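You operate a simulated robot arm through the tools that you are given. There is no shell and no other tool.

You are at the controls of a simulated robot arm. One attempt, no reset.

Task
Join the felt ends on the white board with the white tape strip.
Fine: slide each end to the line and clamp it, then lay the strip over the join.

It is judged by the outcome, as a careful person would: the job done as asked, and still so three seconds after it is handed in. It fails if anything else is knocked over, pushed out of place, dropped, spilled or broken.

Robot
A 6-joint arm with a two-finger parallel gripper, fixed in place. Base frame: the origin is at the foot of the arm, x ahead of it, y to its left, z up; the work surface is at about z = 0.78. Readings come in m, rad, newtons and seconds.
With the tool pointing down near the work surface it reaches from about 0.28 to 0.64 m from the base axis. Its first joint turns from -2.007 to 2.007 rad. Payload 3.43 kg.
Tool frame: the origin (TCP) lies between the finger pads and is the grasp point; the fingertips stand 0.034 m ahead of it; z points along the fingers, y is the line along which they close. The gripper opens to 0.128 m. The fingers are 0.024 m wide and 0.012 m thick; the gripper's body (0.048 by 0.13 m) begins 0.096 m behind the TCP.
Orientation is told as [roll, pitch, yaw] about the base's x, y, z axes, in that order, counted from this pose: with the fingers straight down and closing along the base's y, the tool's x points along the base's -x, its y along +y and its z along -z.

Tools
- The arm moves only by the tool step_arm. Its argument "increments" is a list of rows, each a list of 7 numbers: the turn, a rotation vector about the base's x, y, z in rad, then the shift along the base's x, y, z in cm, then the opening, from 0 (shut) to 1 (fully open). In form: [[ax, ay, az, dx, dy, dz, hand], ...]. A call has 1 to 20 rows; each row is the pose to reach, as a shift and turn from the pose commanded when the call began. Each row takes 0.2 s and may step no farther than 0.05 m and 0.15 rad from the row before; otherwise, or with a gripper value out of range, the whole call is refused. A pose out of reach is approached as far as the arm can. The call stops where the force on the tool passes 90 N (or 10 N more than at its start, if that is more) or the arm is blocked; 0.2 s more then pass. Each finger travels about 0.153 m/s and halts on what it meets, pressing with about 23 N; the grip force reading is that of the motor and also rises with nothing between the fingers. The clock runs only during rows and for 0.2 s after the last one: add rows that repeat a pose to give the fingers time. It gives the time, the measured TCP pose, the force on the tool (base axes), the opening and the grip force at its end, in the units of the frame above (readings bear some noise), with the torque about the TCP (base axes, N m) and any sound that the robot's microphone picked up.
- Cameras (640 x 400 px; columns grow to the right, rows downward): "scene" is fixed at [0.3994, 0.6511, 1.3517]; the picture's right is [-0.99, 0.16, 0.00], its down [0.11, 0.66, -0.74] and it looks along [-0.12, -0.73, -0.67] (base axes); focal length 263 px, centre (320, 200). "wrist" rides on the gripper at [0.076, -0.011, -0.16] in the tool frame; the picture's right is [0.15, 0.99, 0.00], its down [-0.88, 0.13, -0.46] and it looks along [-0.45, 0.07, 0.89] (tool axes); focal length 234 px, centre (320, 200). There is no depth. A picture from a camera that has moved, and an enlarged one, comes with that camera's place and axes in the base frame and with its lens.
- get_image(camera): a new picture of that camera. No time passes.
- lift_body(by): slides the trunk up (or, below 0, down) by that many m; the arm rides with it, the base frame stays. It gives what a move gives, with no picture.
- close_up(camera, box): a new picture of the part [left, top, right, bottom] of that camera's present view, enlarged. No time passes.
- sign_off(): hands the job in; it is judged then, once.

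Nothing tells you positions but the pictures and the camera data. Unless the task says otherwise, let go and move clear before handing in.

The tools are called after "Call:" by a JSON object that holds its "name" and its "arguments". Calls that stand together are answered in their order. step_arm: Moves the arm, as the interface text tells. Its arguments: {"type":"object","properties":{"increments":{"type":"array","items":{"type":"array","items":{"type":"number"}}}},"required":["increments"]} The other tools are called the same way: lift_body (by) slides the trunk up or down; get_image (camera) takes a picture; close_up (camera, box) takes an enlarged picture of a part of a camera's view; sign_off () hands the job in.

At the start:

```text
t: 0.0
eef_pos: [0.2044, 0.3209, 1.1247]
ee_rot: [0.001, 0.002, 0.001]
wrist_force: [0.4, -0.3, 0.4]
moment: [-0.02, 0.01, -0.01]
gripper_width: 0.1282
grasp_force: 0.0
trunk travel left (down, up): [-0.875, 0.115]
```

scene: 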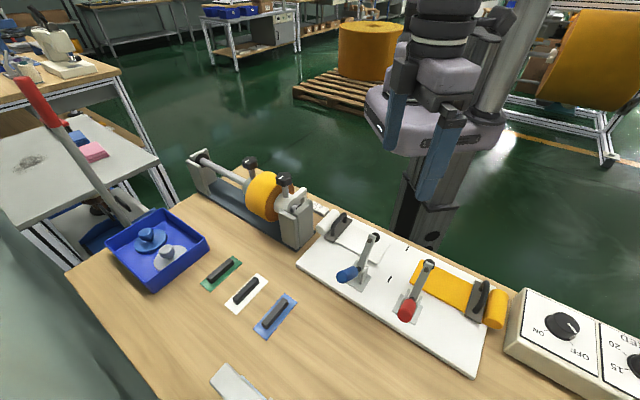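
wrist: 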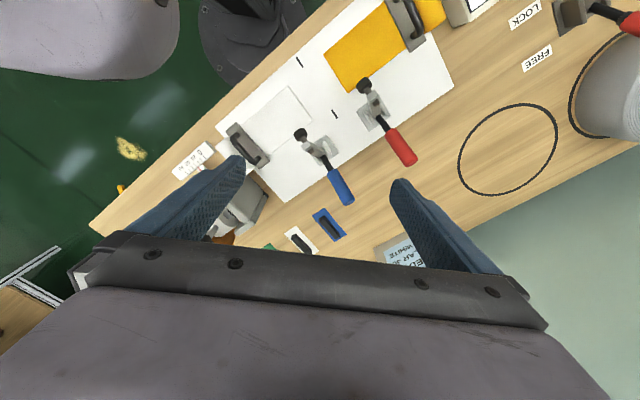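

I see a white board with a white felt end and a yellow felt end, two toggle clamps (blue and red handles), and three tape strips (green, white, blue) with holders. I'll look closer before moving.

Call:
{"name": "close_up", "arguments": {"camera": "scene", "box": [280, 190, 520, 380]}}

Call:
{"name": "close_up", "arguments": {"camera": "scene", "box": [180, 240, 320, 400]}}

Call:
{"name": "close_up", "arguments": {"camera": "wrist", "box": [180, 0, 500, 270]}}

Call:
{"name": "close_up", "arguments": {"camera": "wrist", "box": [360, 0, 640, 280]}}

Call:
{"name": "close_up", "arguments": {"camera": "scene", "box": [480, 260, 640, 400]}}

```text
2.11 times, centred on (400, 285) of scene
camera zoom: at [0.3994, 0.6511, 1.3517], right [-0.99, 0.16, 0.0], down [0.11, 0.66, -0.74], along [-0.12, -0.73, -0.67], focal length 553 px, centre (152, 21)
```

zoom: 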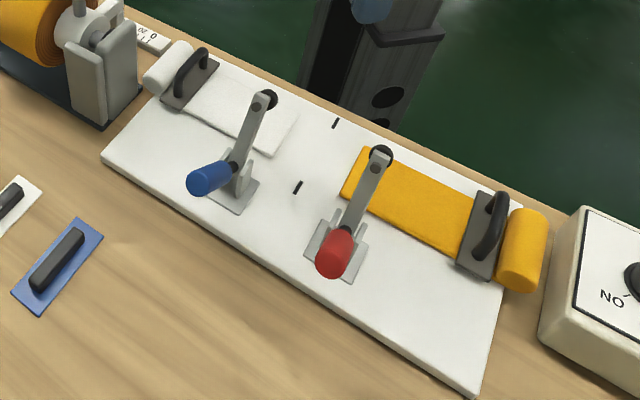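

```text
2.50 times, centred on (250, 320) of scene
camera zoom: at [0.3994, 0.6511, 1.3517], right [-0.99, 0.16, 0.0], down [0.11, 0.66, -0.74], along [-0.12, -0.73, -0.67], focal length 657 px, centre (495, -100)
```

zoom: 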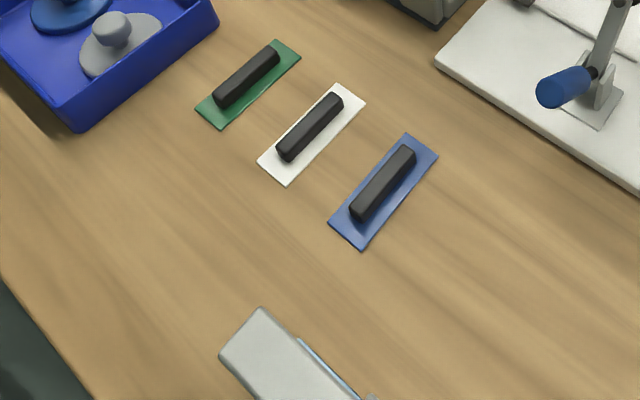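

```text
1.48 times, centred on (340, 135) of wrist
camera zoom: at [0.129, 0.3088, 1.2842], right [-0.15, 0.99, 0.0], down [0.88, 0.13, 0.46], along [0.45, 0.07, -0.89], focal length 347 px, centre (290, 296)
```

zoom: 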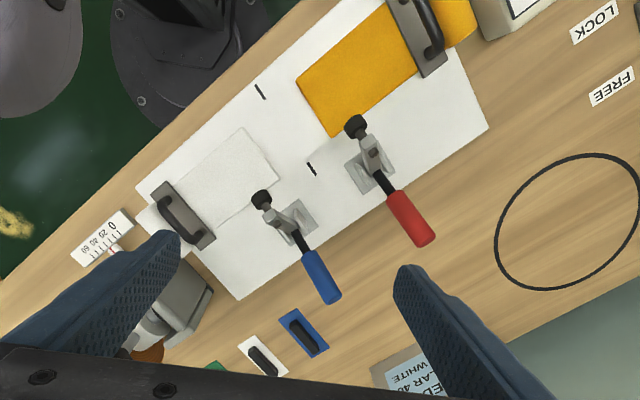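

```text
1.43 times, centred on (500, 140) of wrist
camera zoom: at [0.129, 0.3088, 1.2842], right [-0.15, 0.99, 0.0], down [0.88, 0.13, 0.46], along [0.45, 0.07, -0.89], focal length 334 px, centre (63, 286)
```

zoom: 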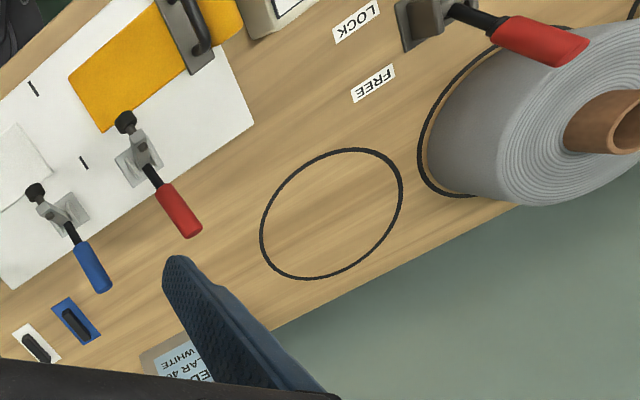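

```text
2.86 times, centred on (560, 330) of scene
camera zoom: at [0.3994, 0.6511, 1.3517], right [-0.99, 0.16, 0.0], down [0.11, 0.66, -0.74], along [-0.12, -0.73, -0.67], focal length 751 px, centre (-366, -171)
```

zoom: 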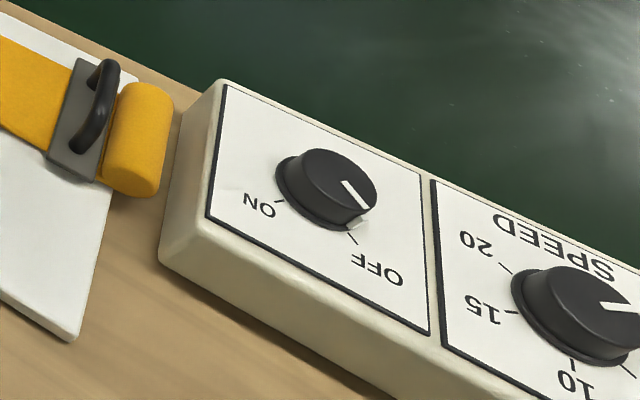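

The felt handles sit about 18 cm either side of the join line, which runs between the tick marks at roughly (0.10, 0.265) and (0.18, 0.345). Both clamps look open, with their pads raised to about z = 0.89. I'll turn the hand to match the board and look at the white felt's handle from above.

Call:
{"name": "step_arm", "arguments": {"increments": [[0, 0, 0.128, 1.1, -2.5, -2.0, 1], [0, 0, 0.256, 2.2, -5, -4, 1], [0, 0, 0.384, 3.3, -7.5, -6, 1], [0, 0, 0.512, 4.4, -10, -8, 1], [0, 0, 0.64, 5.5, -12.5, -10, 1], [0, 0, 0.766, 6.5, -15, -12, 1], [0, 0, 0.766, 6.5, -15, -12, 1]]}}

Call:
{"name": "get_image", "arguments": {"camera": "wrist"}}

Call:
{"name": "get_image", "arguments": {"camera": "scene"}}

```text
t: 1.6
eef_pos: [0.2703, 0.1693, 1.0048]
ee_rot: [0.001, 0.0, 0.766]
wrist_force: [-1.1, 0.4, -0.2]
moment: [0.04, -0.01, 0.02]
gripper_width: 0.1281
grasp_force: 0.0
trunk travel left (down, up): [-0.875, 0.115]
```

```text
taken
camera wrist: at [0.2235, 0.1093, 1.164], right [-0.79, 0.61, 0.0], down [0.54, 0.7, 0.46], along [0.28, 0.36, -0.89], focal length 234 px, centre (320, 200)
```

wrist: 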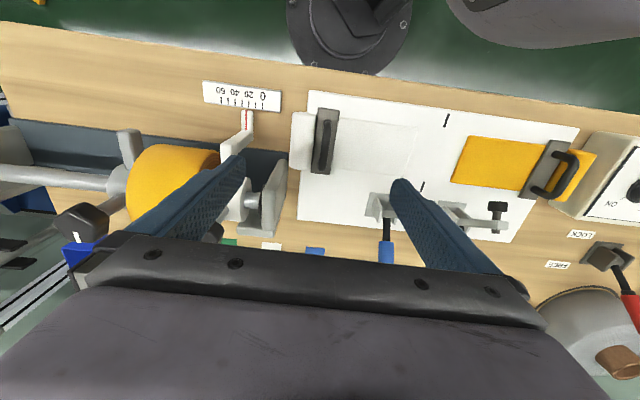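

```text
taken
```

scene: 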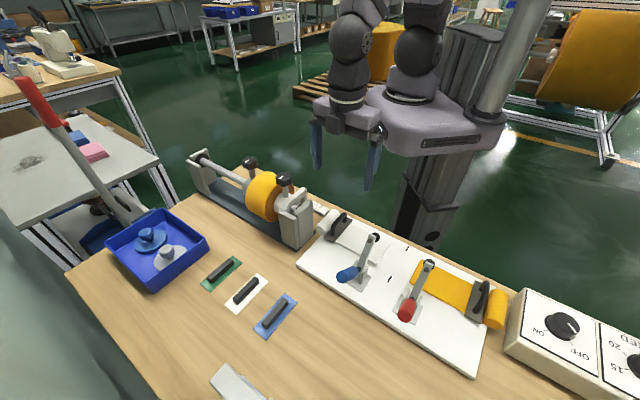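

Call:
{"name": "close_up", "arguments": {"camera": "wrist", "box": [190, 70, 450, 240]}}

Call:
{"name": "close_up", "arguments": {"camera": "wrist", "box": [400, 80, 640, 250]}}

Call:
{"name": "close_up", "arguments": {"camera": "scene", "box": [270, 180, 410, 300]}}

Call:
{"name": "close_up", "arguments": {"camera": "scene", "box": [380, 230, 520, 350]}}

```text
2.35 times, centred on (320, 155) of wrist
camera zoom: at [0.2235, 0.1093, 1.164], right [-0.79, 0.61, 0.0], down [0.54, 0.7, 0.46], along [0.28, 0.36, -0.89], focal length 551 px, centre (320, 306)
```

zoom: 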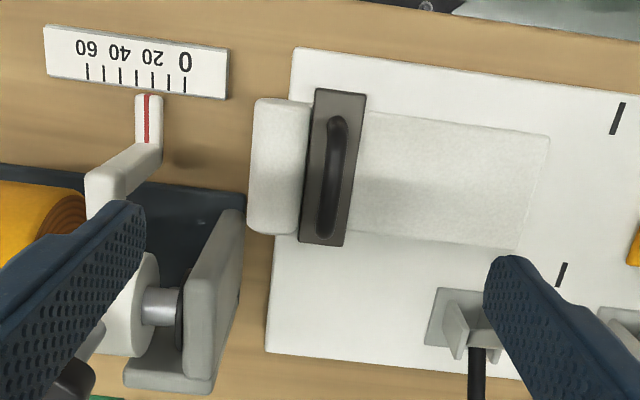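

```text
2.35 times, centred on (520, 165) of wrist
camera zoom: at [0.2235, 0.1093, 1.164], right [-0.79, 0.61, 0.0], down [0.54, 0.7, 0.46], along [0.28, 0.36, -0.89], focal length 551 px, centre (-151, 282)
```

zoom: 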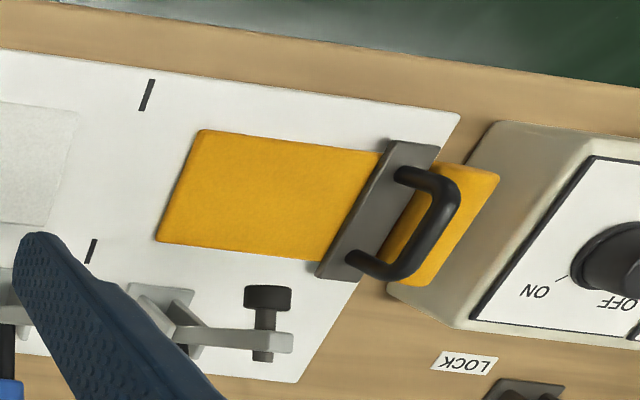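

```text
3.33 times, centred on (340, 240) of scene
camera zoom: at [0.3994, 0.6511, 1.3517], right [-0.99, 0.16, 0.0], down [0.11, 0.66, -0.74], along [-0.12, -0.73, -0.67], focal length 876 px, centre (253, 67)
```

zoom: 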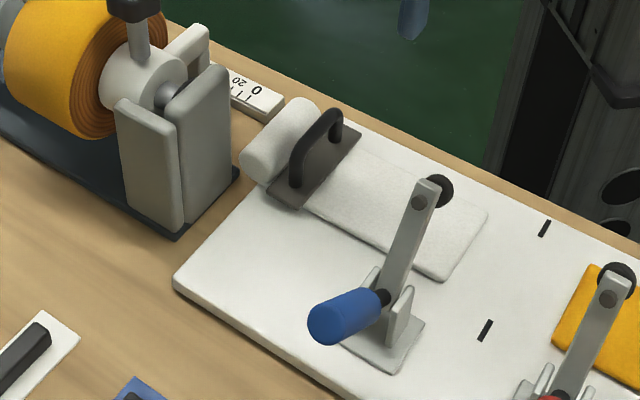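

```text
3.33 times, centred on (450, 290) of scene
camera zoom: at [0.3994, 0.6511, 1.3517], right [-0.99, 0.16, 0.0], down [0.11, 0.66, -0.74], along [-0.12, -0.73, -0.67], focal length 876 px, centre (-113, -100)
```

zoom: 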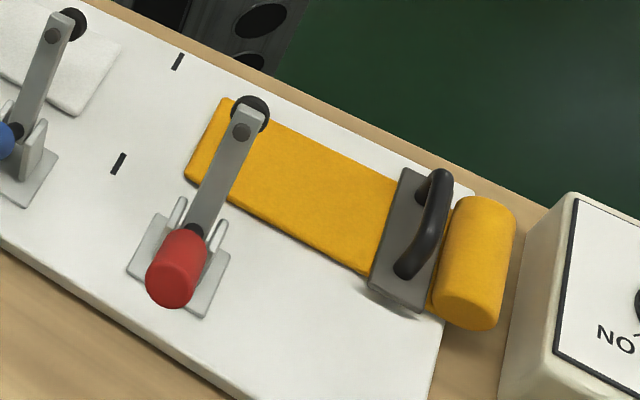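

The white handle's bar is at about (0.268, 0.178) with its top near z = 0.84, and the felt roll sits close behind it. I'll hover over the bar with the fingers narrowed and check the alignment.

Call:
{"name": "step_arm", "arguments": {"increments": [[0, 0, 0.019, -0.2, 0.9, -3, 0.5], [0, 0, 0.019, -0.2, 0.9, -6.5, 0.22], [0, 0, 0.019, -0.2, 0.9, -10.0, 0.22], [0, 0, 0.019, -0.2, 0.9, -10.0, 0.22]]}}

Call:
{"name": "get_image", "arguments": {"camera": "wrist"}}

Call:
{"name": "close_up", "arguments": {"camera": "scene", "box": [270, 130, 410, 250]}}

```text
t: 2.6
eef_pos: [0.2678, 0.1806, 0.9049]
ee_rot: [0.0, -0.002, 0.784]
wrist_force: [-0.1, -0.6, 0.1]
moment: [0.0, 0.0, -0.01]
gripper_width: 0.0282
grasp_force: 0.0
trunk travel left (down, up): [-0.875, 0.115]
```

```text
taken
camera wrist: at [0.2219, 0.1171, 1.0638], right [-0.8, 0.6, 0.0], down [0.53, 0.71, 0.46], along [0.27, 0.37, -0.89], focal length 234 px, centre (320, 200)
```

wrist: 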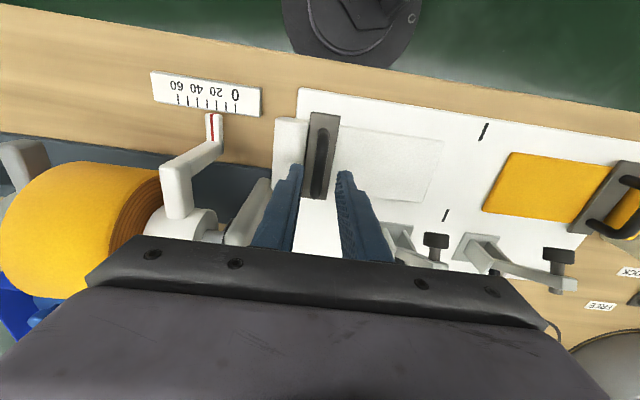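

```text
3.33 times, centred on (340, 190) of scene
camera zoom: at [0.3994, 0.6511, 1.3517], right [-0.99, 0.16, 0.0], down [0.11, 0.66, -0.74], along [-0.12, -0.73, -0.67], focal length 876 px, centre (253, 233)
```

zoom: 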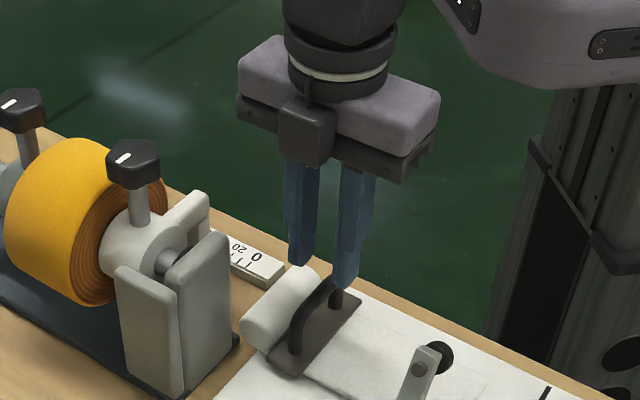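

Call:
{"name": "close_up", "arguments": {"camera": "wrist", "box": [240, 90, 400, 240]}}

```text
2.67 times, centred on (320, 165) of wrist
camera zoom: at [0.2219, 0.1171, 1.0638], right [-0.8, 0.6, 0.0], down [0.53, 0.71, 0.46], along [0.27, 0.37, -0.89], focal length 624 px, centre (320, 293)
```

zoom: 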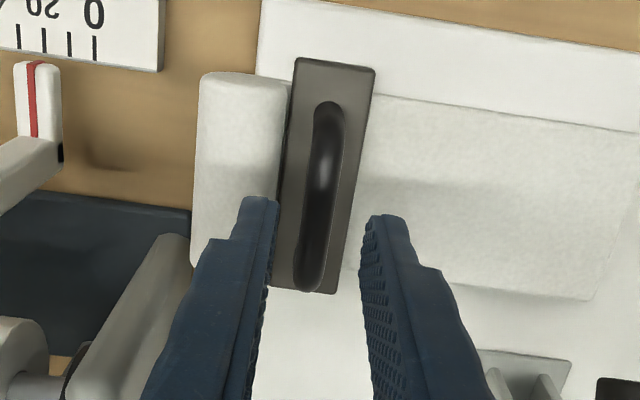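

The fingers straddle the bar well. I'll lower to about z = 0.859 and close on it.

Call:
{"name": "step_arm", "arguments": {"increments": [[0, 0, 0, -0.1, -0.2, -1.5, 0.22], [0, 0, 0, -0.1, -0.2, -3.0, 0.22], [0, 0, 0, -0.1, -0.2, -4.0, 0.22], [0, 0, 0, -0.1, -0.2, -4.6, 0.22], [0, 0, 0, -0.1, -0.2, -4.6, 0.0], [0, 0, 0, -0.1, -0.2, -4.6, 0.0], [0, 0, 0, -0.1, -0.2, -4.6, 0.0]]}}

Call:
{"name": "get_image", "arguments": {"camera": "wrist"}}

Call:
{"name": "close_up", "arguments": {"camera": "scene", "box": [270, 150, 410, 270]}}

```text
t: 4.2
eef_pos: [0.2673, 0.1782, 0.8616]
ee_rot: [-0.001, -0.008, 0.786]
wrist_force: [1.0, 0.2, 60.1]
moment: [-0.28, 0.25, 0.0]
gripper_width: 0.0117
grasp_force: 44.8
trunk travel left (down, up): [-0.875, 0.115]
```

```text
taken
camera wrist: at [0.22, 0.115, 1.0202], right [-0.8, 0.6, 0.0], down [0.53, 0.71, 0.46], along [0.28, 0.37, -0.89], focal length 234 px, centre (320, 200)
```

wrist: 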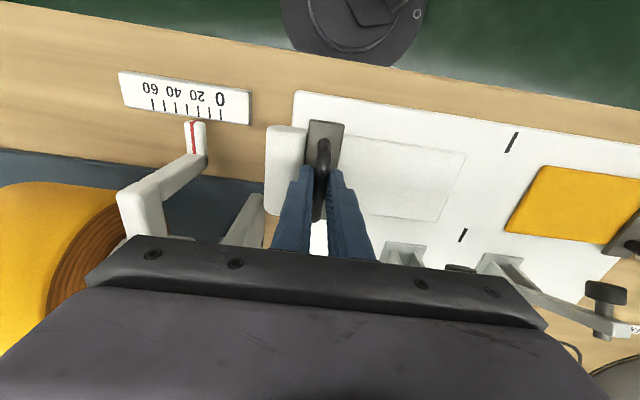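

```text
3.33 times, centred on (340, 210) of scene
camera zoom: at [0.3994, 0.6511, 1.3517], right [-0.99, 0.16, 0.0], down [0.11, 0.66, -0.74], along [-0.12, -0.73, -0.67], focal length 876 px, centre (253, 167)
```

zoom: 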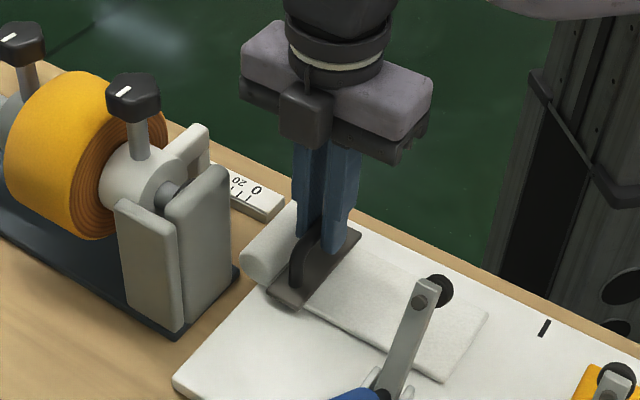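

I have the bar gripped, but the tool is pressing down with about 60 N. I'll relieve that slightly, then slide the white end most of the way to the line.

Call:
{"name": "step_arm", "arguments": {"increments": [[0, 0, 0, 0, 0, 0.2, 0], [0, 0, 0, 0, 0, 0.3, 0], [0, 0, 0, -0.4, 0.4, 0.3, 0]]}}

```text
t: 5.0
eef_pos: [0.2627, 0.1833, 0.86]
ee_rot: [0.001, -0.002, 0.785]
wrist_force: [3.0, 4.1, 11.2]
moment: [1.1, -1.1, 0.03]
gripper_width: 0.0118
grasp_force: 45.0
trunk travel left (down, up): [-0.875, 0.115]
```

Call:
{"name": "step_arm", "arguments": {"increments": [[0, 0, 0, -0.6, 0.6, 0, 0], [0, 0, 0, -1.2, 1.2, 0, 0], [0, 0, 0, -1.8, 1.8, 0, 0], [0, 0, 0, -2.45, 2.45, 0, 0], [0, 0, 0, -2.45, 2.45, 0, 0]]}}

Call:
{"name": "close_up", "arguments": {"camera": "wrist", "box": [240, 90, 560, 290]}}

Call:
{"name": "close_up", "arguments": {"camera": "scene", "box": [310, 190, 450, 310]}}

```text
t: 6.2
eef_pos: [0.2403, 0.2057, 0.8612]
ee_rot: [0.002, 0.0, 0.783]
wrist_force: [12.9, 0.1, 11.9]
moment: [-0.15, 0.01, 0.09]
gripper_width: 0.0118
grasp_force: 44.9
trunk travel left (down, up): [-0.875, 0.115]
```

```text
2.00 times, centred on (400, 190) of wrist
camera zoom: at [0.1934, 0.1436, 1.0207], right [-0.8, 0.6, 0.0], down [0.53, 0.71, 0.46], along [0.27, 0.37, -0.89], focal length 468 px, centre (160, 220)
```

zoom: 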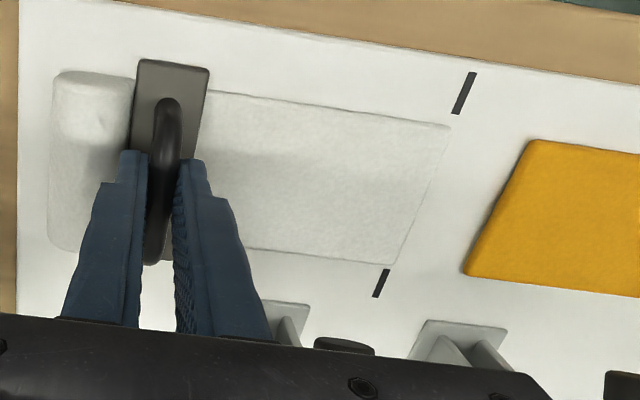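

```text
3.33 times, centred on (380, 250) of scene
camera zoom: at [0.3994, 0.6511, 1.3517], right [-0.99, 0.16, 0.0], down [0.11, 0.66, -0.74], along [-0.12, -0.73, -0.67], focal length 876 px, centre (120, 33)
```

zoom: 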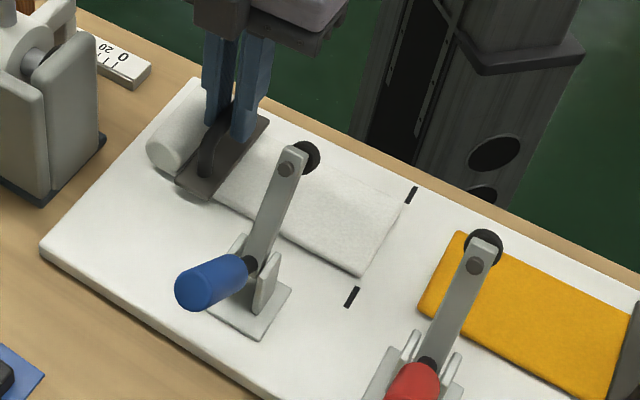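

Call:
{"name": "close_up", "arguments": {"camera": "scene", "box": [370, 235, 410, 275]}}

Call:
{"name": "close_up", "arguments": {"camera": "wrist", "box": [410, 110, 510, 250]}}

```text
10.00 times, centred on (390, 255) of scene
camera zoom: at [0.3994, 0.6511, 1.3517], right [-0.99, 0.16, 0.0], down [0.11, 0.66, -0.74], along [-0.12, -0.73, -0.67], focal length 2629 px, centre (-380, -350)
```

zoom: 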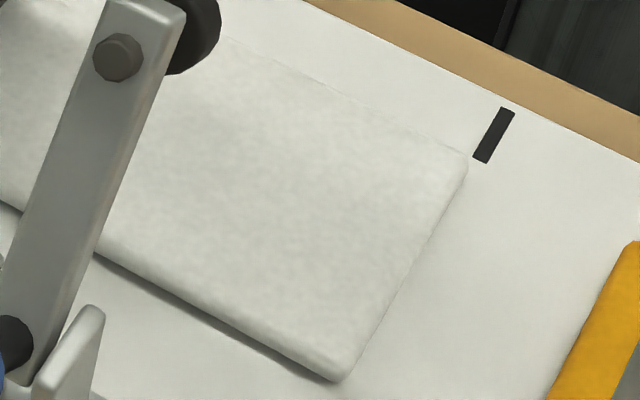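

```text
2.86 times, centred on (460, 180) of wrist
camera zoom: at [0.1934, 0.1436, 1.0207], right [-0.8, 0.6, 0.0], down [0.53, 0.71, 0.46], along [0.27, 0.37, -0.89], focal length 669 px, centre (-80, 257)
```

zoom: 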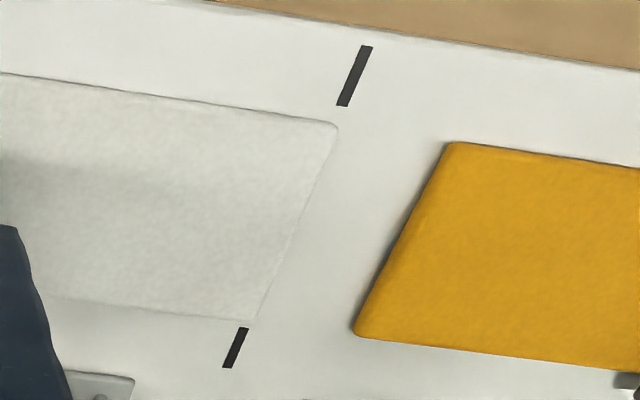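

The white end is about 2 mm short of the line, so I'll nudge it the rest of the way.

Call:
{"name": "step_arm", "arguments": {"increments": [[0, 0, 0, -0.08, 0.08, 0, 0], [0, 0, 0, -0.13, 0.13, 0, 0], [0, 0, 0, -0.13, 0.13, 0, 0]]}}

Call:
{"name": "close_up", "arguments": {"camera": "scene", "box": [370, 235, 434, 275]}}

Call:
{"name": "close_up", "arguments": {"camera": "scene", "box": [370, 235, 425, 290]}}

Call:
{"name": "close_up", "arguments": {"camera": "wrist", "box": [410, 110, 510, 250]}}

```text
t: 7.0
eef_pos: [0.2385, 0.2064, 0.8611]
ee_rot: [0.004, 0.001, 0.784]
wrist_force: [24.3, -13.5, 10.3]
moment: [-0.02, -0.66, 0.05]
gripper_width: 0.0119
grasp_force: 44.8
trunk travel left (down, up): [-0.875, 0.115]
```

```text
10.00 times, centred on (402, 255) of scene
camera zoom: at [0.3994, 0.6511, 1.3517], right [-0.99, 0.16, 0.0], down [0.11, 0.66, -0.74], along [-0.12, -0.73, -0.67], focal length 2629 px, centre (-500, -350)
```

zoom: 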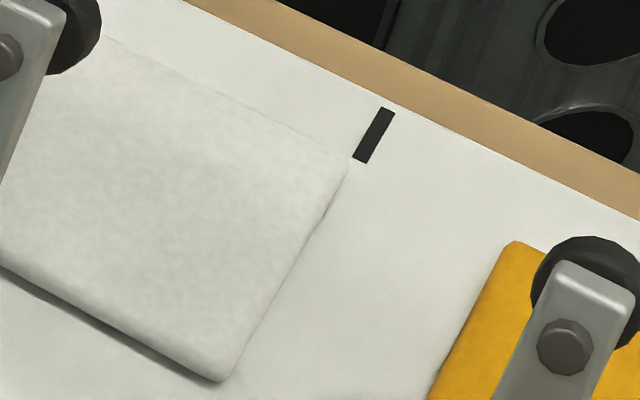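

```text
7.27 times, centred on (398, 262) of scene
camera zoom: at [0.3994, 0.6511, 1.3517], right [-0.99, 0.16, 0.0], down [0.11, 0.66, -0.74], along [-0.12, -0.73, -0.67], focal length 1912 px, centre (-244, -254)
```

zoom: 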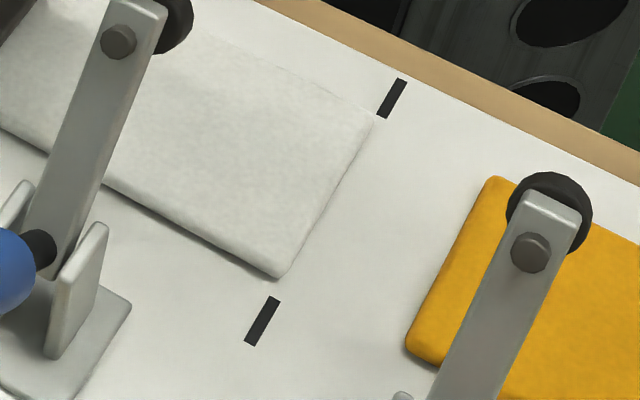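

```text
2.86 times, centred on (460, 180) of wrist
camera zoom: at [0.1936, 0.1435, 1.0207], right [-0.8, 0.6, 0.0], down [0.53, 0.71, 0.46], along [0.27, 0.37, -0.89], focal length 669 px, centre (-80, 257)
```

zoom: 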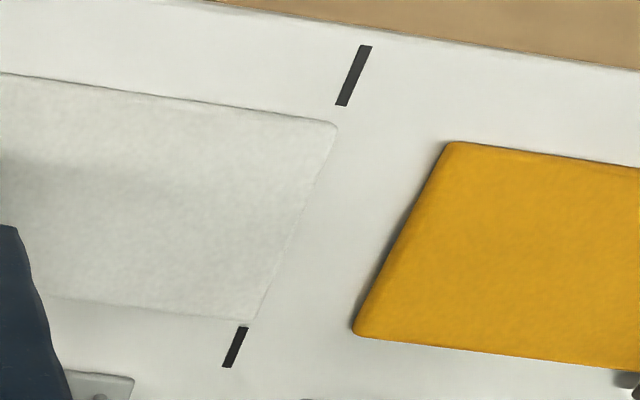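

Call:
{"name": "step_arm", "arguments": {"increments": [[0, 0, 0, 0, 0, 0.1, 0], [0, 0, 0, -0.06, 0.06, 0.1, 0], [0, 0, 0, -0.1, 0.1, 0.1, 0], [0, 0, 0, -0.1, 0.1, 0.1, 0]]}}

Call:
{"name": "close_up", "arguments": {"camera": "scene", "box": [370, 235, 425, 290]}}

Call:
{"name": "close_up", "arguments": {"camera": "wrist", "box": [410, 110, 510, 250]}}

```text
t: 8.0
eef_pos: [0.2388, 0.2055, 0.862]
ee_rot: [0.006, 0.004, 0.784]
wrist_force: [32.0, -22.4, -22.4]
moment: [0.39, -1.29, 0.05]
gripper_width: 0.0116
grasp_force: 44.9
trunk travel left (down, up): [-0.875, 0.115]
```

```text
7.27 times, centred on (398, 262) of scene
camera zoom: at [0.3994, 0.6511, 1.3517], right [-0.99, 0.16, 0.0], down [0.11, 0.66, -0.74], along [-0.12, -0.73, -0.67], focal length 1912 px, centre (-244, -254)
```

zoom: 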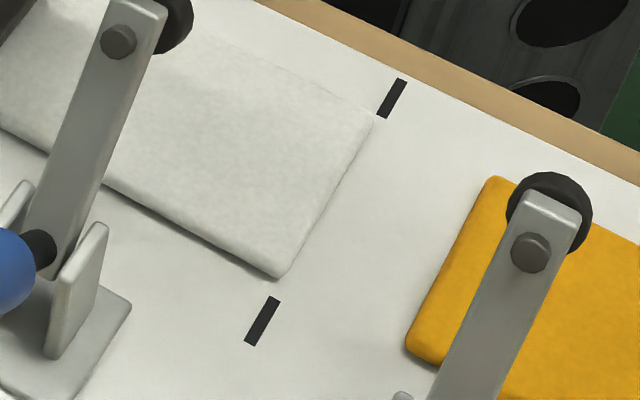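

```text
2.86 times, centred on (460, 180) of wrist
camera zoom: at [0.1942, 0.1438, 1.021], right [-0.8, 0.6, 0.01], down [0.53, 0.71, 0.45], along [0.27, 0.37, -0.89], focal length 669 px, centre (-80, 257)
```

zoom: 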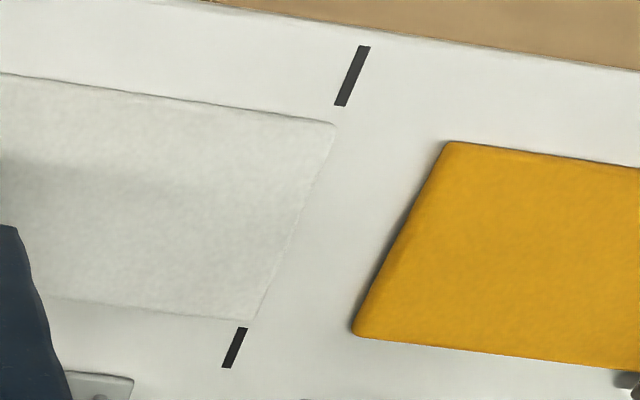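

The handle has reached its end stop at the line: the force rises but it no longer moves. I'll relax the load, release and rise clear.

Call:
{"name": "step_arm", "arguments": {"increments": [[0, 0, 0, 0.12, -0.12, -0.06, 0], [0, 0, 0, 0.2, -0.2, -0.06, 0], [0, 0, 0, 0.2, -0.2, -0.06, 0.2], [0, 0, 0, 0.2, -0.2, -0.06, 0.22], [0, 0, 0, 0.2, -0.2, 2.5, 0.22], [0, 0, 0, 0.2, -0.2, 6.5, 0.22], [0, 0, 0, 0.2, -0.2, 10.5, 0.22], [0, 0, 0, 0.2, -0.2, 14.5, 0.22]]}}

Call:
{"name": "get_image", "arguments": {"camera": "wrist"}}

Call:
{"name": "close_up", "arguments": {"camera": "scene", "box": [300, 190, 440, 310]}}

```text
t: 9.8
eef_pos: [0.2386, 0.2053, 1.0079]
ee_rot: [0.0, -0.001, 0.785]
wrist_force: [-0.6, 0.5, 0.7]
moment: [-0.01, 0.01, -0.02]
gripper_width: 0.0285
grasp_force: 0.0
trunk travel left (down, up): [-0.875, 0.115]
```

```text
taken
camera wrist: at [0.1929, 0.1434, 1.1675], right [-0.8, 0.6, 0.0], down [0.53, 0.71, 0.46], along [0.27, 0.37, -0.89], focal length 234 px, centre (320, 200)
```

wrist: 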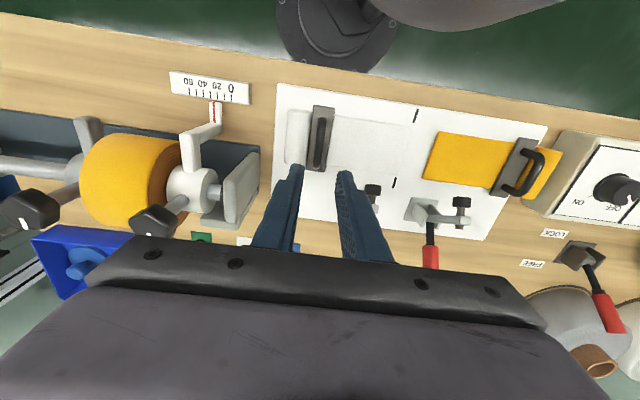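

```text
3.33 times, centred on (370, 250) of scene
camera zoom: at [0.3994, 0.6511, 1.3517], right [-0.99, 0.16, 0.0], down [0.11, 0.66, -0.74], along [-0.12, -0.73, -0.67], focal length 876 px, centre (153, 33)
```

zoom: 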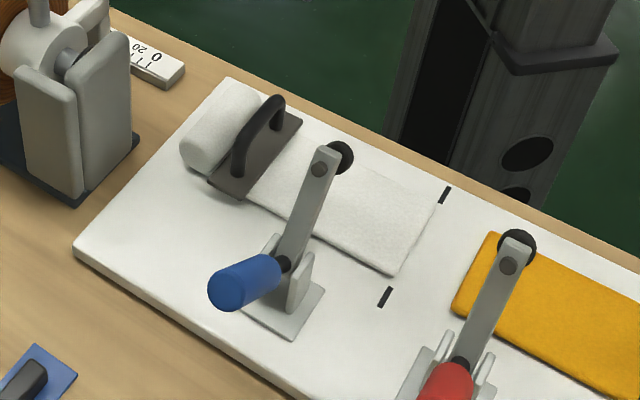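

The white end is seated at the line. Next is the blue clamp, whose handle leans outward with its tip near (0.317, 0.396, 0.917). I'll move outboard of it with the fingers closed and look.

Call:
{"name": "step_arm", "arguments": {"increments": [[0, 0, 0, 1.8, 3.7, 1, 0.1], [0, 0, 0, 3.6, 7.4, 2, 0], [0, 0, 0, 5.4, 11.1, 2, 0], [0, 0, 0, 7.2, 14.8, 2, 0], [0, 0, 0, 9.0, 18.5, 1, 0], [0, 0, 0, 10.8, 22.1, 0, 0], [0, 0, 0, 10.8, 22.1, 0, 0]]}}

Call:
{"name": "get_image", "arguments": {"camera": "wrist"}}

Call:
{"name": "close_up", "arguments": {"camera": "scene", "box": [270, 160, 450, 310]}}

```text
t: 11.4
eef_pos: [0.346, 0.4264, 1.008]
ee_rot: [0.0, 0.0, 0.785]
wrist_force: [0.1, 0.4, -0.4]
moment: [-0.03, 0.03, -0.01]
gripper_width: 0.0
grasp_force: 22.8
trunk travel left (down, up): [-0.875, 0.115]
```

```text
taken
camera wrist: at [0.3004, 0.3654, 1.1678], right [-0.8, 0.6, 0.0], down [0.53, 0.71, 0.46], along [0.27, 0.37, -0.89], focal length 234 px, centre (320, 200)
```

wrist: 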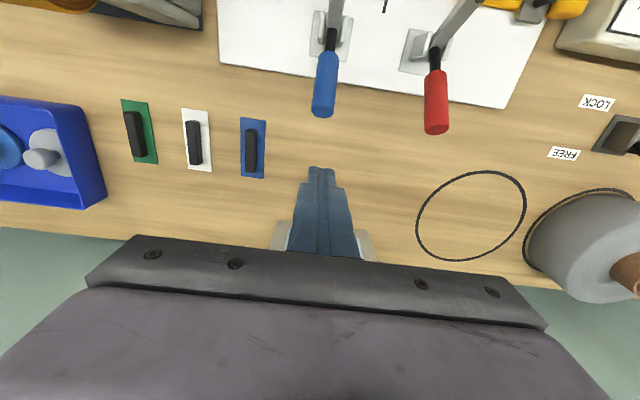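

```text
2.67 times, centred on (360, 235) of scene
camera zoom: at [0.3994, 0.6511, 1.3517], right [-0.99, 0.16, 0.0], down [0.11, 0.66, -0.74], along [-0.12, -0.73, -0.67], focal length 701 px, centre (213, 107)
```

zoom: 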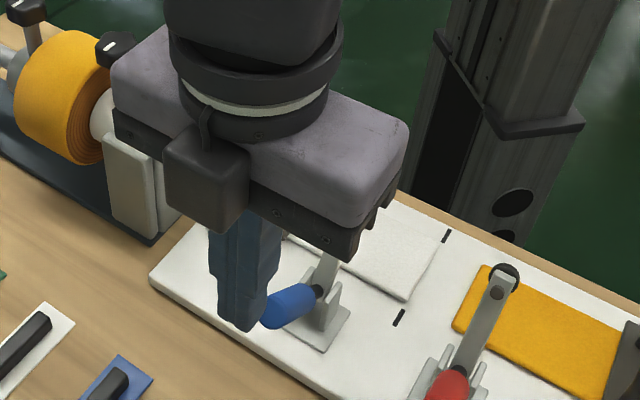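

The blue handle is straight ahead of the closed fingers. I'll lower beside its tip and push it inward and upward along its arc, starting with the first half.

Call:
{"name": "step_arm", "arguments": {"increments": [[0, 0, 0, 0.15, -0.15, -3.5, 0], [0, 0, 0, 0.15, -0.15, -7, 0], [0, 0, 0, 0.15, -0.15, -10, 0], [0, 0, 0, -1.0, -1.3, -9.9, 0], [0, 0, 0, -2.0, -2.3, -8.5, 0], [0, 0, 0, -2.95, -3.25, -7.0, 0], [0, 0, 0, -3.9, -4.2, -6.0, 0], [0, 0, 0, -3.9, -4.2, -6.0, 0]]}}

Call:
{"name": "get_image", "arguments": {"camera": "wrist"}}

Call:
{"name": "close_up", "arguments": {"camera": "scene", "box": [270, 160, 450, 310]}}

```text
t: 13.2
eef_pos: [0.3056, 0.3845, 0.9474]
ee_rot: [0.001, 0.002, 0.785]
wrist_force: [-0.2, -0.5, 0.7]
moment: [0.01, 0.01, -0.01]
gripper_width: 0.0001
grasp_force: 22.6
trunk travel left (down, up): [-0.875, 0.115]
```

```text
taken
camera wrist: at [0.2608, 0.3227, 1.107], right [-0.8, 0.6, 0.0], down [0.53, 0.72, 0.45], along [0.27, 0.36, -0.89], focal length 234 px, centre (320, 200)
```

wrist: 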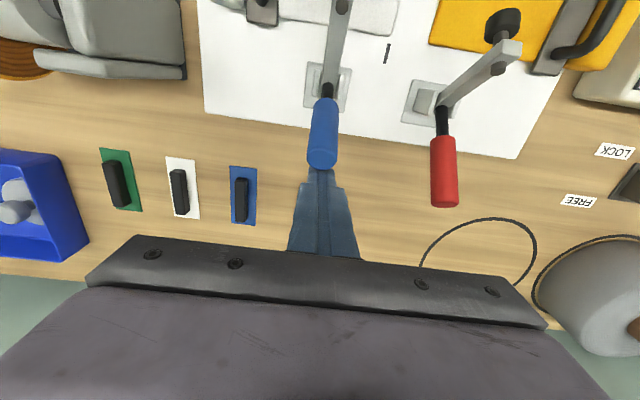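

```text
2.67 times, centred on (360, 235) of scene
camera zoom: at [0.3994, 0.6511, 1.3517], right [-0.99, 0.16, 0.0], down [0.11, 0.66, -0.74], along [-0.12, -0.73, -0.67], focal length 701 px, centre (213, 107)
```

zoom: 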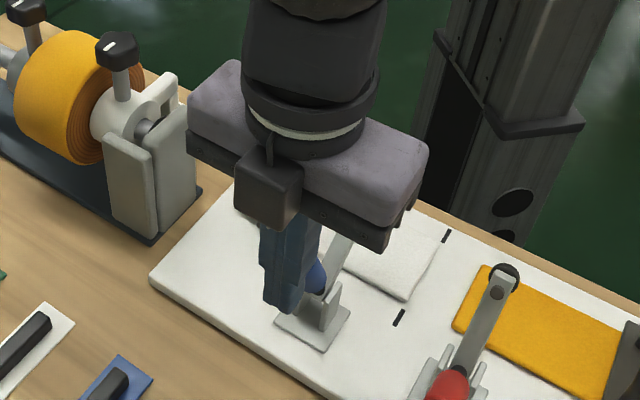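

The lever is turning easily. I'll continue the arc until the clamp closes.

Call:
{"name": "step_arm", "arguments": {"increments": [[0, 0, 0, -1.0, -1.0, 0.5, 0], [0, 0, 0, -2.0, -2.0, 0.9, 0], [0, 0, 0, -3.0, -3.0, 1.1, 0], [0, 0, 0, -4.0, -4.0, 1.2, 0], [0, 0, 0, -4.6, -4.6, 1.2, 0], [0, 0, 0, -5.2, -5.2, 1.2, 0], [0, 0, 0, -5.2, -5.2, 1.2, 0]]}}

Call:
{"name": "get_image", "arguments": {"camera": "wrist"}}

Call:
{"name": "close_up", "arguments": {"camera": "scene", "box": [270, 160, 450, 310]}}

```text
t: 14.8
eef_pos: [0.259, 0.3368, 0.9602]
ee_rot: [0.002, -0.008, 0.785]
wrist_force: [16.1, 10.7, -0.9]
moment: [0.23, -0.74, 0.07]
gripper_width: 0.0
grasp_force: 23.6
trunk travel left (down, up): [-0.875, 0.115]
```

```text
taken
camera wrist: at [0.2123, 0.2741, 1.1189], right [-0.8, 0.6, 0.0], down [0.53, 0.71, 0.46], along [0.28, 0.37, -0.89], focal length 234 px, centre (320, 200)
```

wrist: 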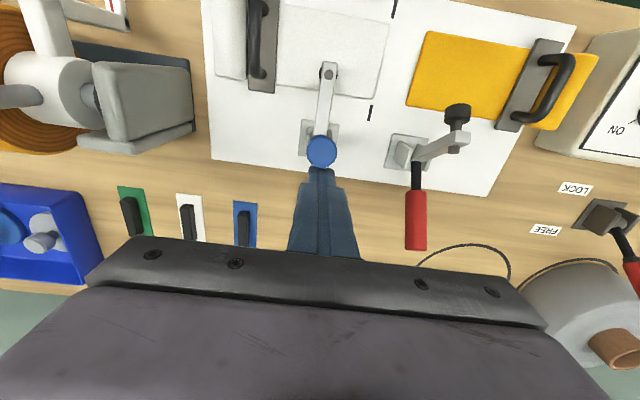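

```text
2.67 times, centred on (360, 235) of scene
camera zoom: at [0.3994, 0.6511, 1.3517], right [-0.99, 0.16, 0.0], down [0.11, 0.66, -0.74], along [-0.12, -0.73, -0.67], focal length 701 px, centre (213, 107)
```

zoom: 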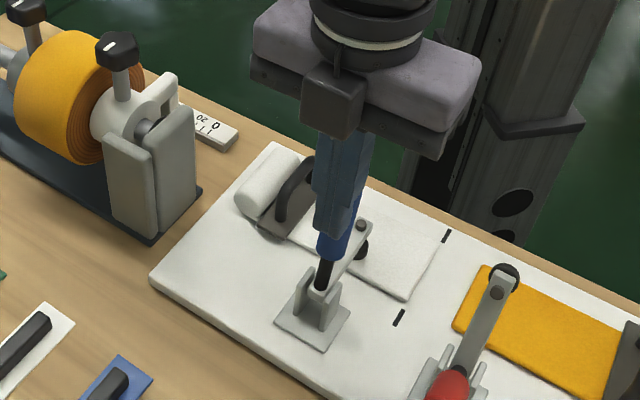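

Call:
{"name": "step_arm", "arguments": {"increments": [[0, 0, 0, -0.4, -0.4, 0, 0], [0, 0, 0, -0.8, -0.8, 0, 0], [0, 0, 0, -0.8, -0.8, 0, 0]]}}

Call:
{"name": "close_up", "arguments": {"camera": "wrist", "box": [220, 0, 420, 200]}}

Call:
{"name": "close_up", "arguments": {"camera": "scene", "box": [320, 200, 420, 290]}}

```text
t: 15.6
eef_pos: [0.2582, 0.3378, 0.9601]
ee_rot: [0.009, -0.028, 0.787]
wrist_force: [41.7, 21.2, -3.8]
moment: [0.66, -1.55, 0.19]
gripper_width: 0.0
grasp_force: 22.9
trunk travel left (down, up): [-0.875, 0.115]
```

```text
2.00 times, centred on (320, 100) of wrist
camera zoom: at [0.2105, 0.2706, 1.1176], right [-0.8, 0.59, 0.0], down [0.52, 0.7, 0.48], along [0.28, 0.39, -0.88], focal length 468 px, centre (320, 400)
```

zoom: 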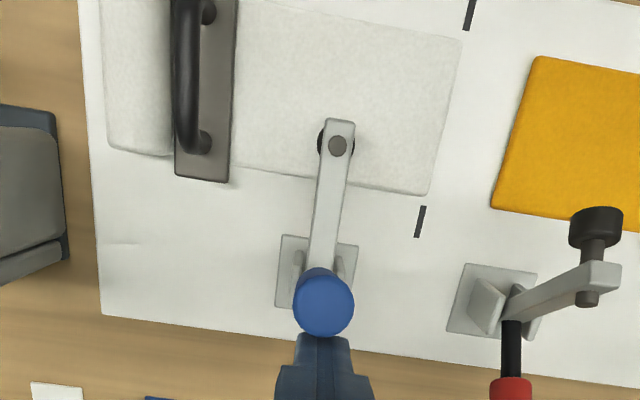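

```text
4.44 times, centred on (370, 245) of scene
camera zoom: at [0.3994, 0.6511, 1.3517], right [-0.99, 0.16, 0.0], down [0.11, 0.66, -0.74], along [-0.12, -0.73, -0.67], focal length 1168 px, centre (98, 0)
```

zoom: 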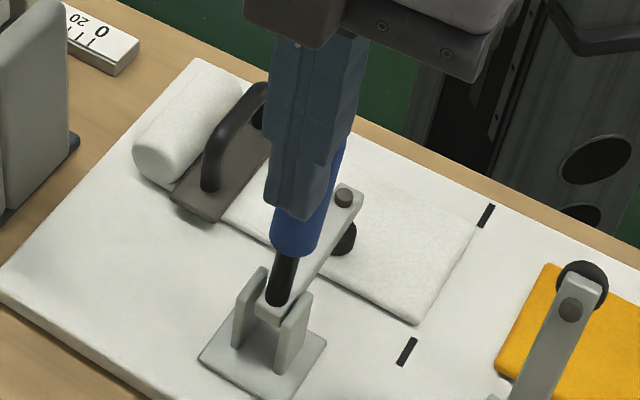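

The lever has stopped moving with about 47 N on it. I'll back off and check that the clamp stays shut.

Call:
{"name": "step_arm", "arguments": {"increments": [[0, 0, 0, 0.8, 0.8, 0, 0], [0, 0, 0, 2.5, 2.5, 0, 0], [0, 0, 0, 5, 5, 0.5, 0], [0, 0, 0, 7.5, 7.5, 3, 0], [0, 0, 0, 7.5, 7.5, 5, 0]]}}

Call:
{"name": "get_image", "arguments": {"camera": "wrist"}}

Call:
{"name": "close_up", "arguments": {"camera": "scene", "box": [310, 190, 450, 310]}}

```text
t: 16.8
eef_pos: [0.3213, 0.4005, 1.0096]
ee_rot: [0.0, -0.001, 0.785]
wrist_force: [-0.4, -0.3, -0.7]
moment: [0.06, -0.02, 0.0]
gripper_width: 0.0
grasp_force: 22.8
trunk travel left (down, up): [-0.875, 0.115]
```

```text
taken
camera wrist: at [0.2758, 0.3381, 1.1691], right [-0.8, 0.6, 0.0], down [0.53, 0.71, 0.46], along [0.27, 0.37, -0.89], focal length 234 px, centre (320, 200)
```

wrist: 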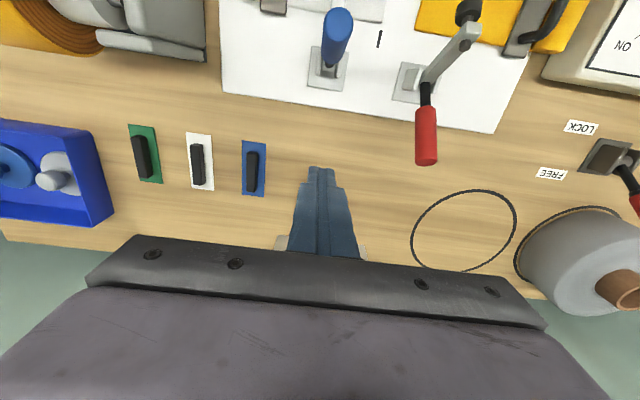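

```text
3.33 times, centred on (380, 250) of scene
camera zoom: at [0.3994, 0.6511, 1.3517], right [-0.99, 0.16, 0.0], down [0.11, 0.66, -0.74], along [-0.12, -0.73, -0.67], focal length 876 px, centre (120, 33)
```

zoom: 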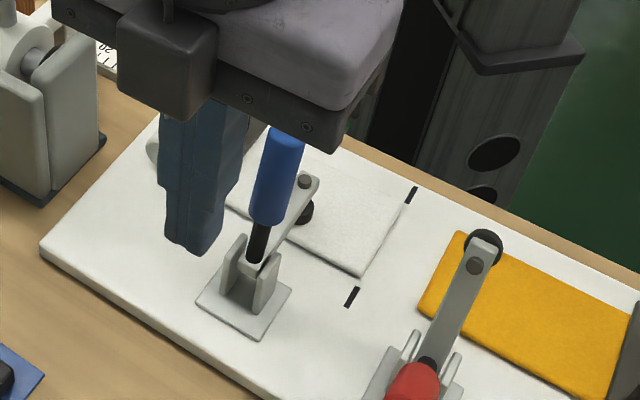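

The blue clamp stays shut with its pad on the white felt. Next I'll move over the yellow felt's handle, near (0.015, 0.431).

Call:
{"name": "step_arm", "arguments": {"increments": [[0, 0, 0, -4.4, 0.4, 0.5, 0], [0, 0, 0, -8.8, 0.8, 1, 0], [0, 0, 0, -13.2, 1.3, 1, 0.1], [0, 0, 0, -17.6, 1.8, 0, 0.22], [0, 0, 0, -22, 2.2, -2, 0.22], [0, 0, 0, -26.4, 2.6, -5, 0.22], [0, 0, 0, -30.6, 3.0, -8, 0.22], [0, 0, 0, -30.6, 3.0, -10, 0.22], [0, 0, 0, -30.6, 3.0, -10, 0.22]]}}

Call:
{"name": "get_image", "arguments": {"camera": "wrist"}}

Call:
{"name": "close_up", "arguments": {"camera": "wrist", "box": [240, 90, 400, 240]}}

Call:
{"name": "get_image", "arguments": {"camera": "scene"}}

```text
refused: row 6 steps farther than a row can; nothing moved
```

```text
taken
camera wrist: at [0.2758, 0.3381, 1.1691], right [-0.8, 0.6, 0.0], down [0.53, 0.71, 0.46], along [0.27, 0.37, -0.89], focal length 234 px, centre (320, 200)
```

wrist: 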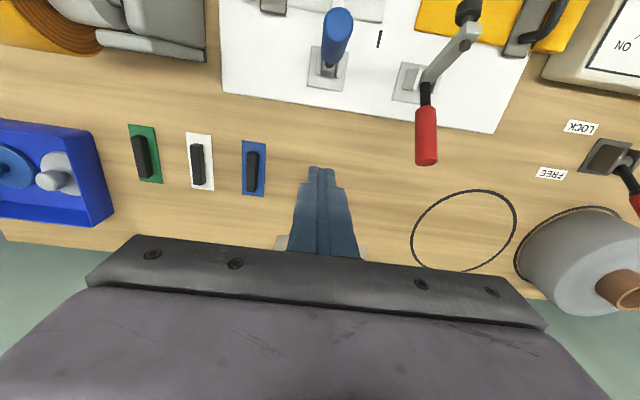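

```text
2.67 times, centred on (320, 165) of wrist
camera zoom: at [0.2758, 0.3381, 1.1691], right [-0.8, 0.6, 0.0], down [0.53, 0.71, 0.46], along [0.27, 0.37, -0.89], focal length 624 px, centre (320, 293)
```

zoom: 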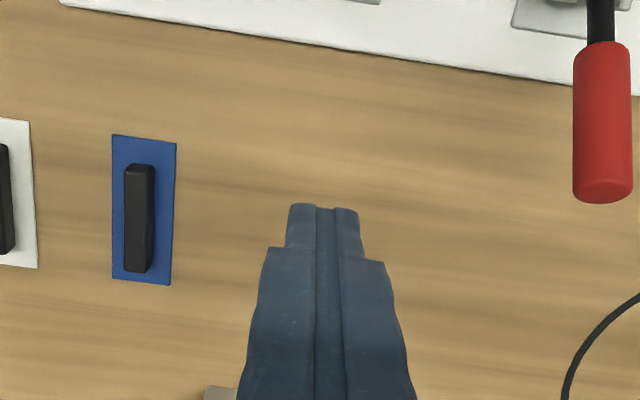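

```text
taken
```

scene: 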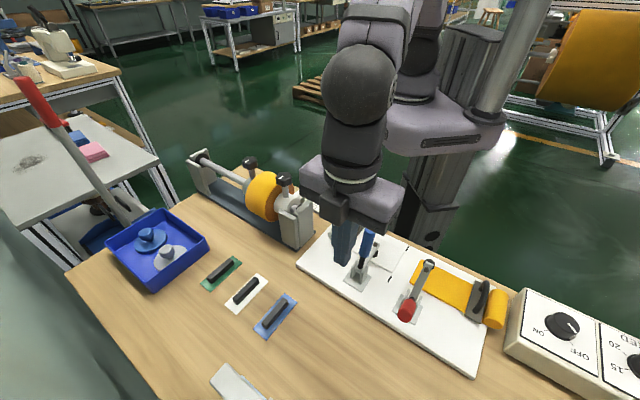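

That call was refused for a step that was too long, so nothing moved. I'll use smaller steps to reach the yellow handle.

Call:
{"name": "step_arm", "arguments": {"increments": [[0, 0, 0, -4.4, 0.4, 0.5, 0], [0, 0, 0, -8.8, 0.8, 1, 0], [0, 0, 0, -13.2, 1.3, 1, 0.1], [0, 0, 0, -17.6, 1.8, 0.5, 0.22], [0, 0, 0, -22, 2.2, 0, 0.22], [0, 0, 0, -26.4, 2.6, -1, 0.22], [0, 0, 0, -30.6, 3.0, -3, 0.22], [0, 0, 0, -30.6, 3.0, -7, 0.22], [0, 0, 0, -30.6, 3.0, -10, 0.22], [0, 0, 0, -30.6, 3.0, -10, 0.22]]}}

Call:
{"name": "get_image", "arguments": {"camera": "wrist"}}

Call:
{"name": "close_up", "arguments": {"camera": "wrist", "box": [240, 90, 400, 240]}}

Call:
{"name": "close_up", "arguments": {"camera": "scene", "box": [400, 180, 580, 340]}}

```text
t: 19.0
eef_pos: [0.0161, 0.4311, 0.9081]
ee_rot: [0.002, -0.001, 0.785]
wrist_force: [0.0, -0.4, -0.3]
moment: [-0.01, 0.01, 0.03]
gripper_width: 0.0281
grasp_force: 0.1
trunk travel left (down, up): [-0.875, 0.115]
```

```text
taken
camera wrist: at [-0.0296, 0.3681, 1.0679], right [-0.8, 0.6, 0.0], down [0.53, 0.71, 0.46], along [0.27, 0.37, -0.89], focal length 234 px, centre (320, 200)
```

wrist: 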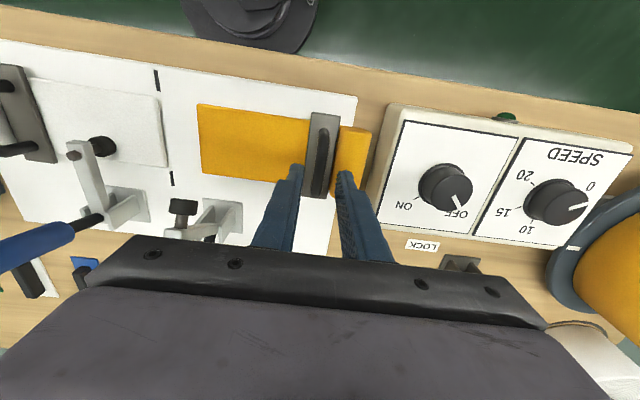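

```text
2.67 times, centred on (320, 165) of wrist
camera zoom: at [-0.0296, 0.3681, 1.0679], right [-0.8, 0.6, 0.0], down [0.53, 0.71, 0.46], along [0.27, 0.37, -0.89], focal length 624 px, centre (320, 293)
```

zoom: 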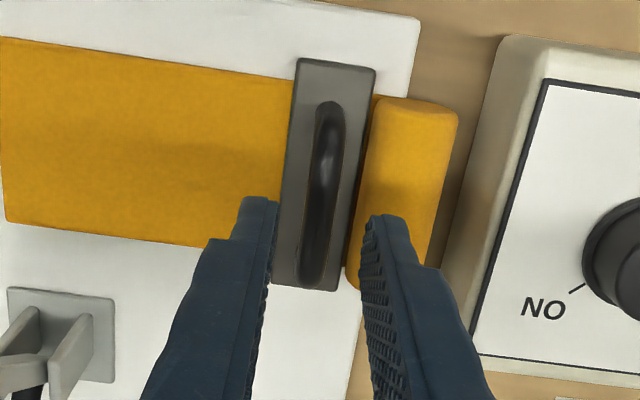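

```text
2.50 times, centred on (490, 260) of scene
camera zoom: at [0.3994, 0.6511, 1.3517], right [-0.99, 0.16, 0.0], down [0.11, 0.66, -0.74], along [-0.12, -0.73, -0.67], focal length 657 px, centre (-105, 50)
```

zoom: 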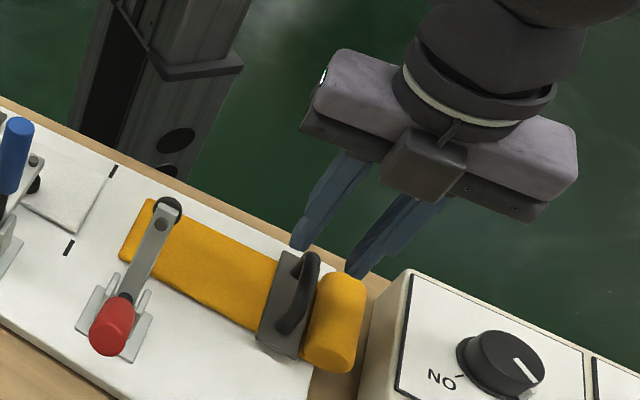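

Aligned with the yellow bar. I'll lower to z ≈ 0.862 and close.

Call:
{"name": "step_arm", "arguments": {"increments": [[0, 0, 0, -0.06, 0.05, -1.5, 0.22], [0, 0, 0, -0.06, 0.05, -3.0, 0.22], [0, 0, 0, -0.06, 0.05, -4.0, 0.22], [0, 0, 0, -0.06, 0.05, -4.6, 0.22], [0, 0, 0, -0.06, 0.05, -4.6, 0.0], [0, 0, 0, -0.06, 0.05, -4.6, 0.0], [0, 0, 0, -0.06, 0.05, -4.6, 0.0]]}}

Call:
{"name": "close_up", "arguments": {"camera": "scene", "box": [400, 200, 540, 340]}}

```text
t: 20.6
eef_pos: [0.0153, 0.4311, 0.8631]
ee_rot: [0.0, 0.0, 0.785]
wrist_force: [4.5, -2.9, 0.2]
moment: [0.01, -0.16, 0.0]
gripper_width: 0.0119
grasp_force: 45.6
trunk travel left (down, up): [-0.875, 0.115]
```

```text
2.86 times, centred on (470, 270) of scene
camera zoom: at [0.3994, 0.6511, 1.3517], right [-0.99, 0.16, 0.0], down [0.11, 0.66, -0.74], along [-0.12, -0.73, -0.67], focal length 751 px, centre (-109, 0)
```

zoom: 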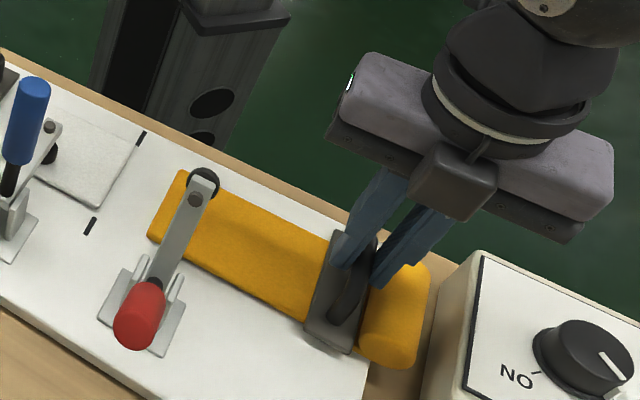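

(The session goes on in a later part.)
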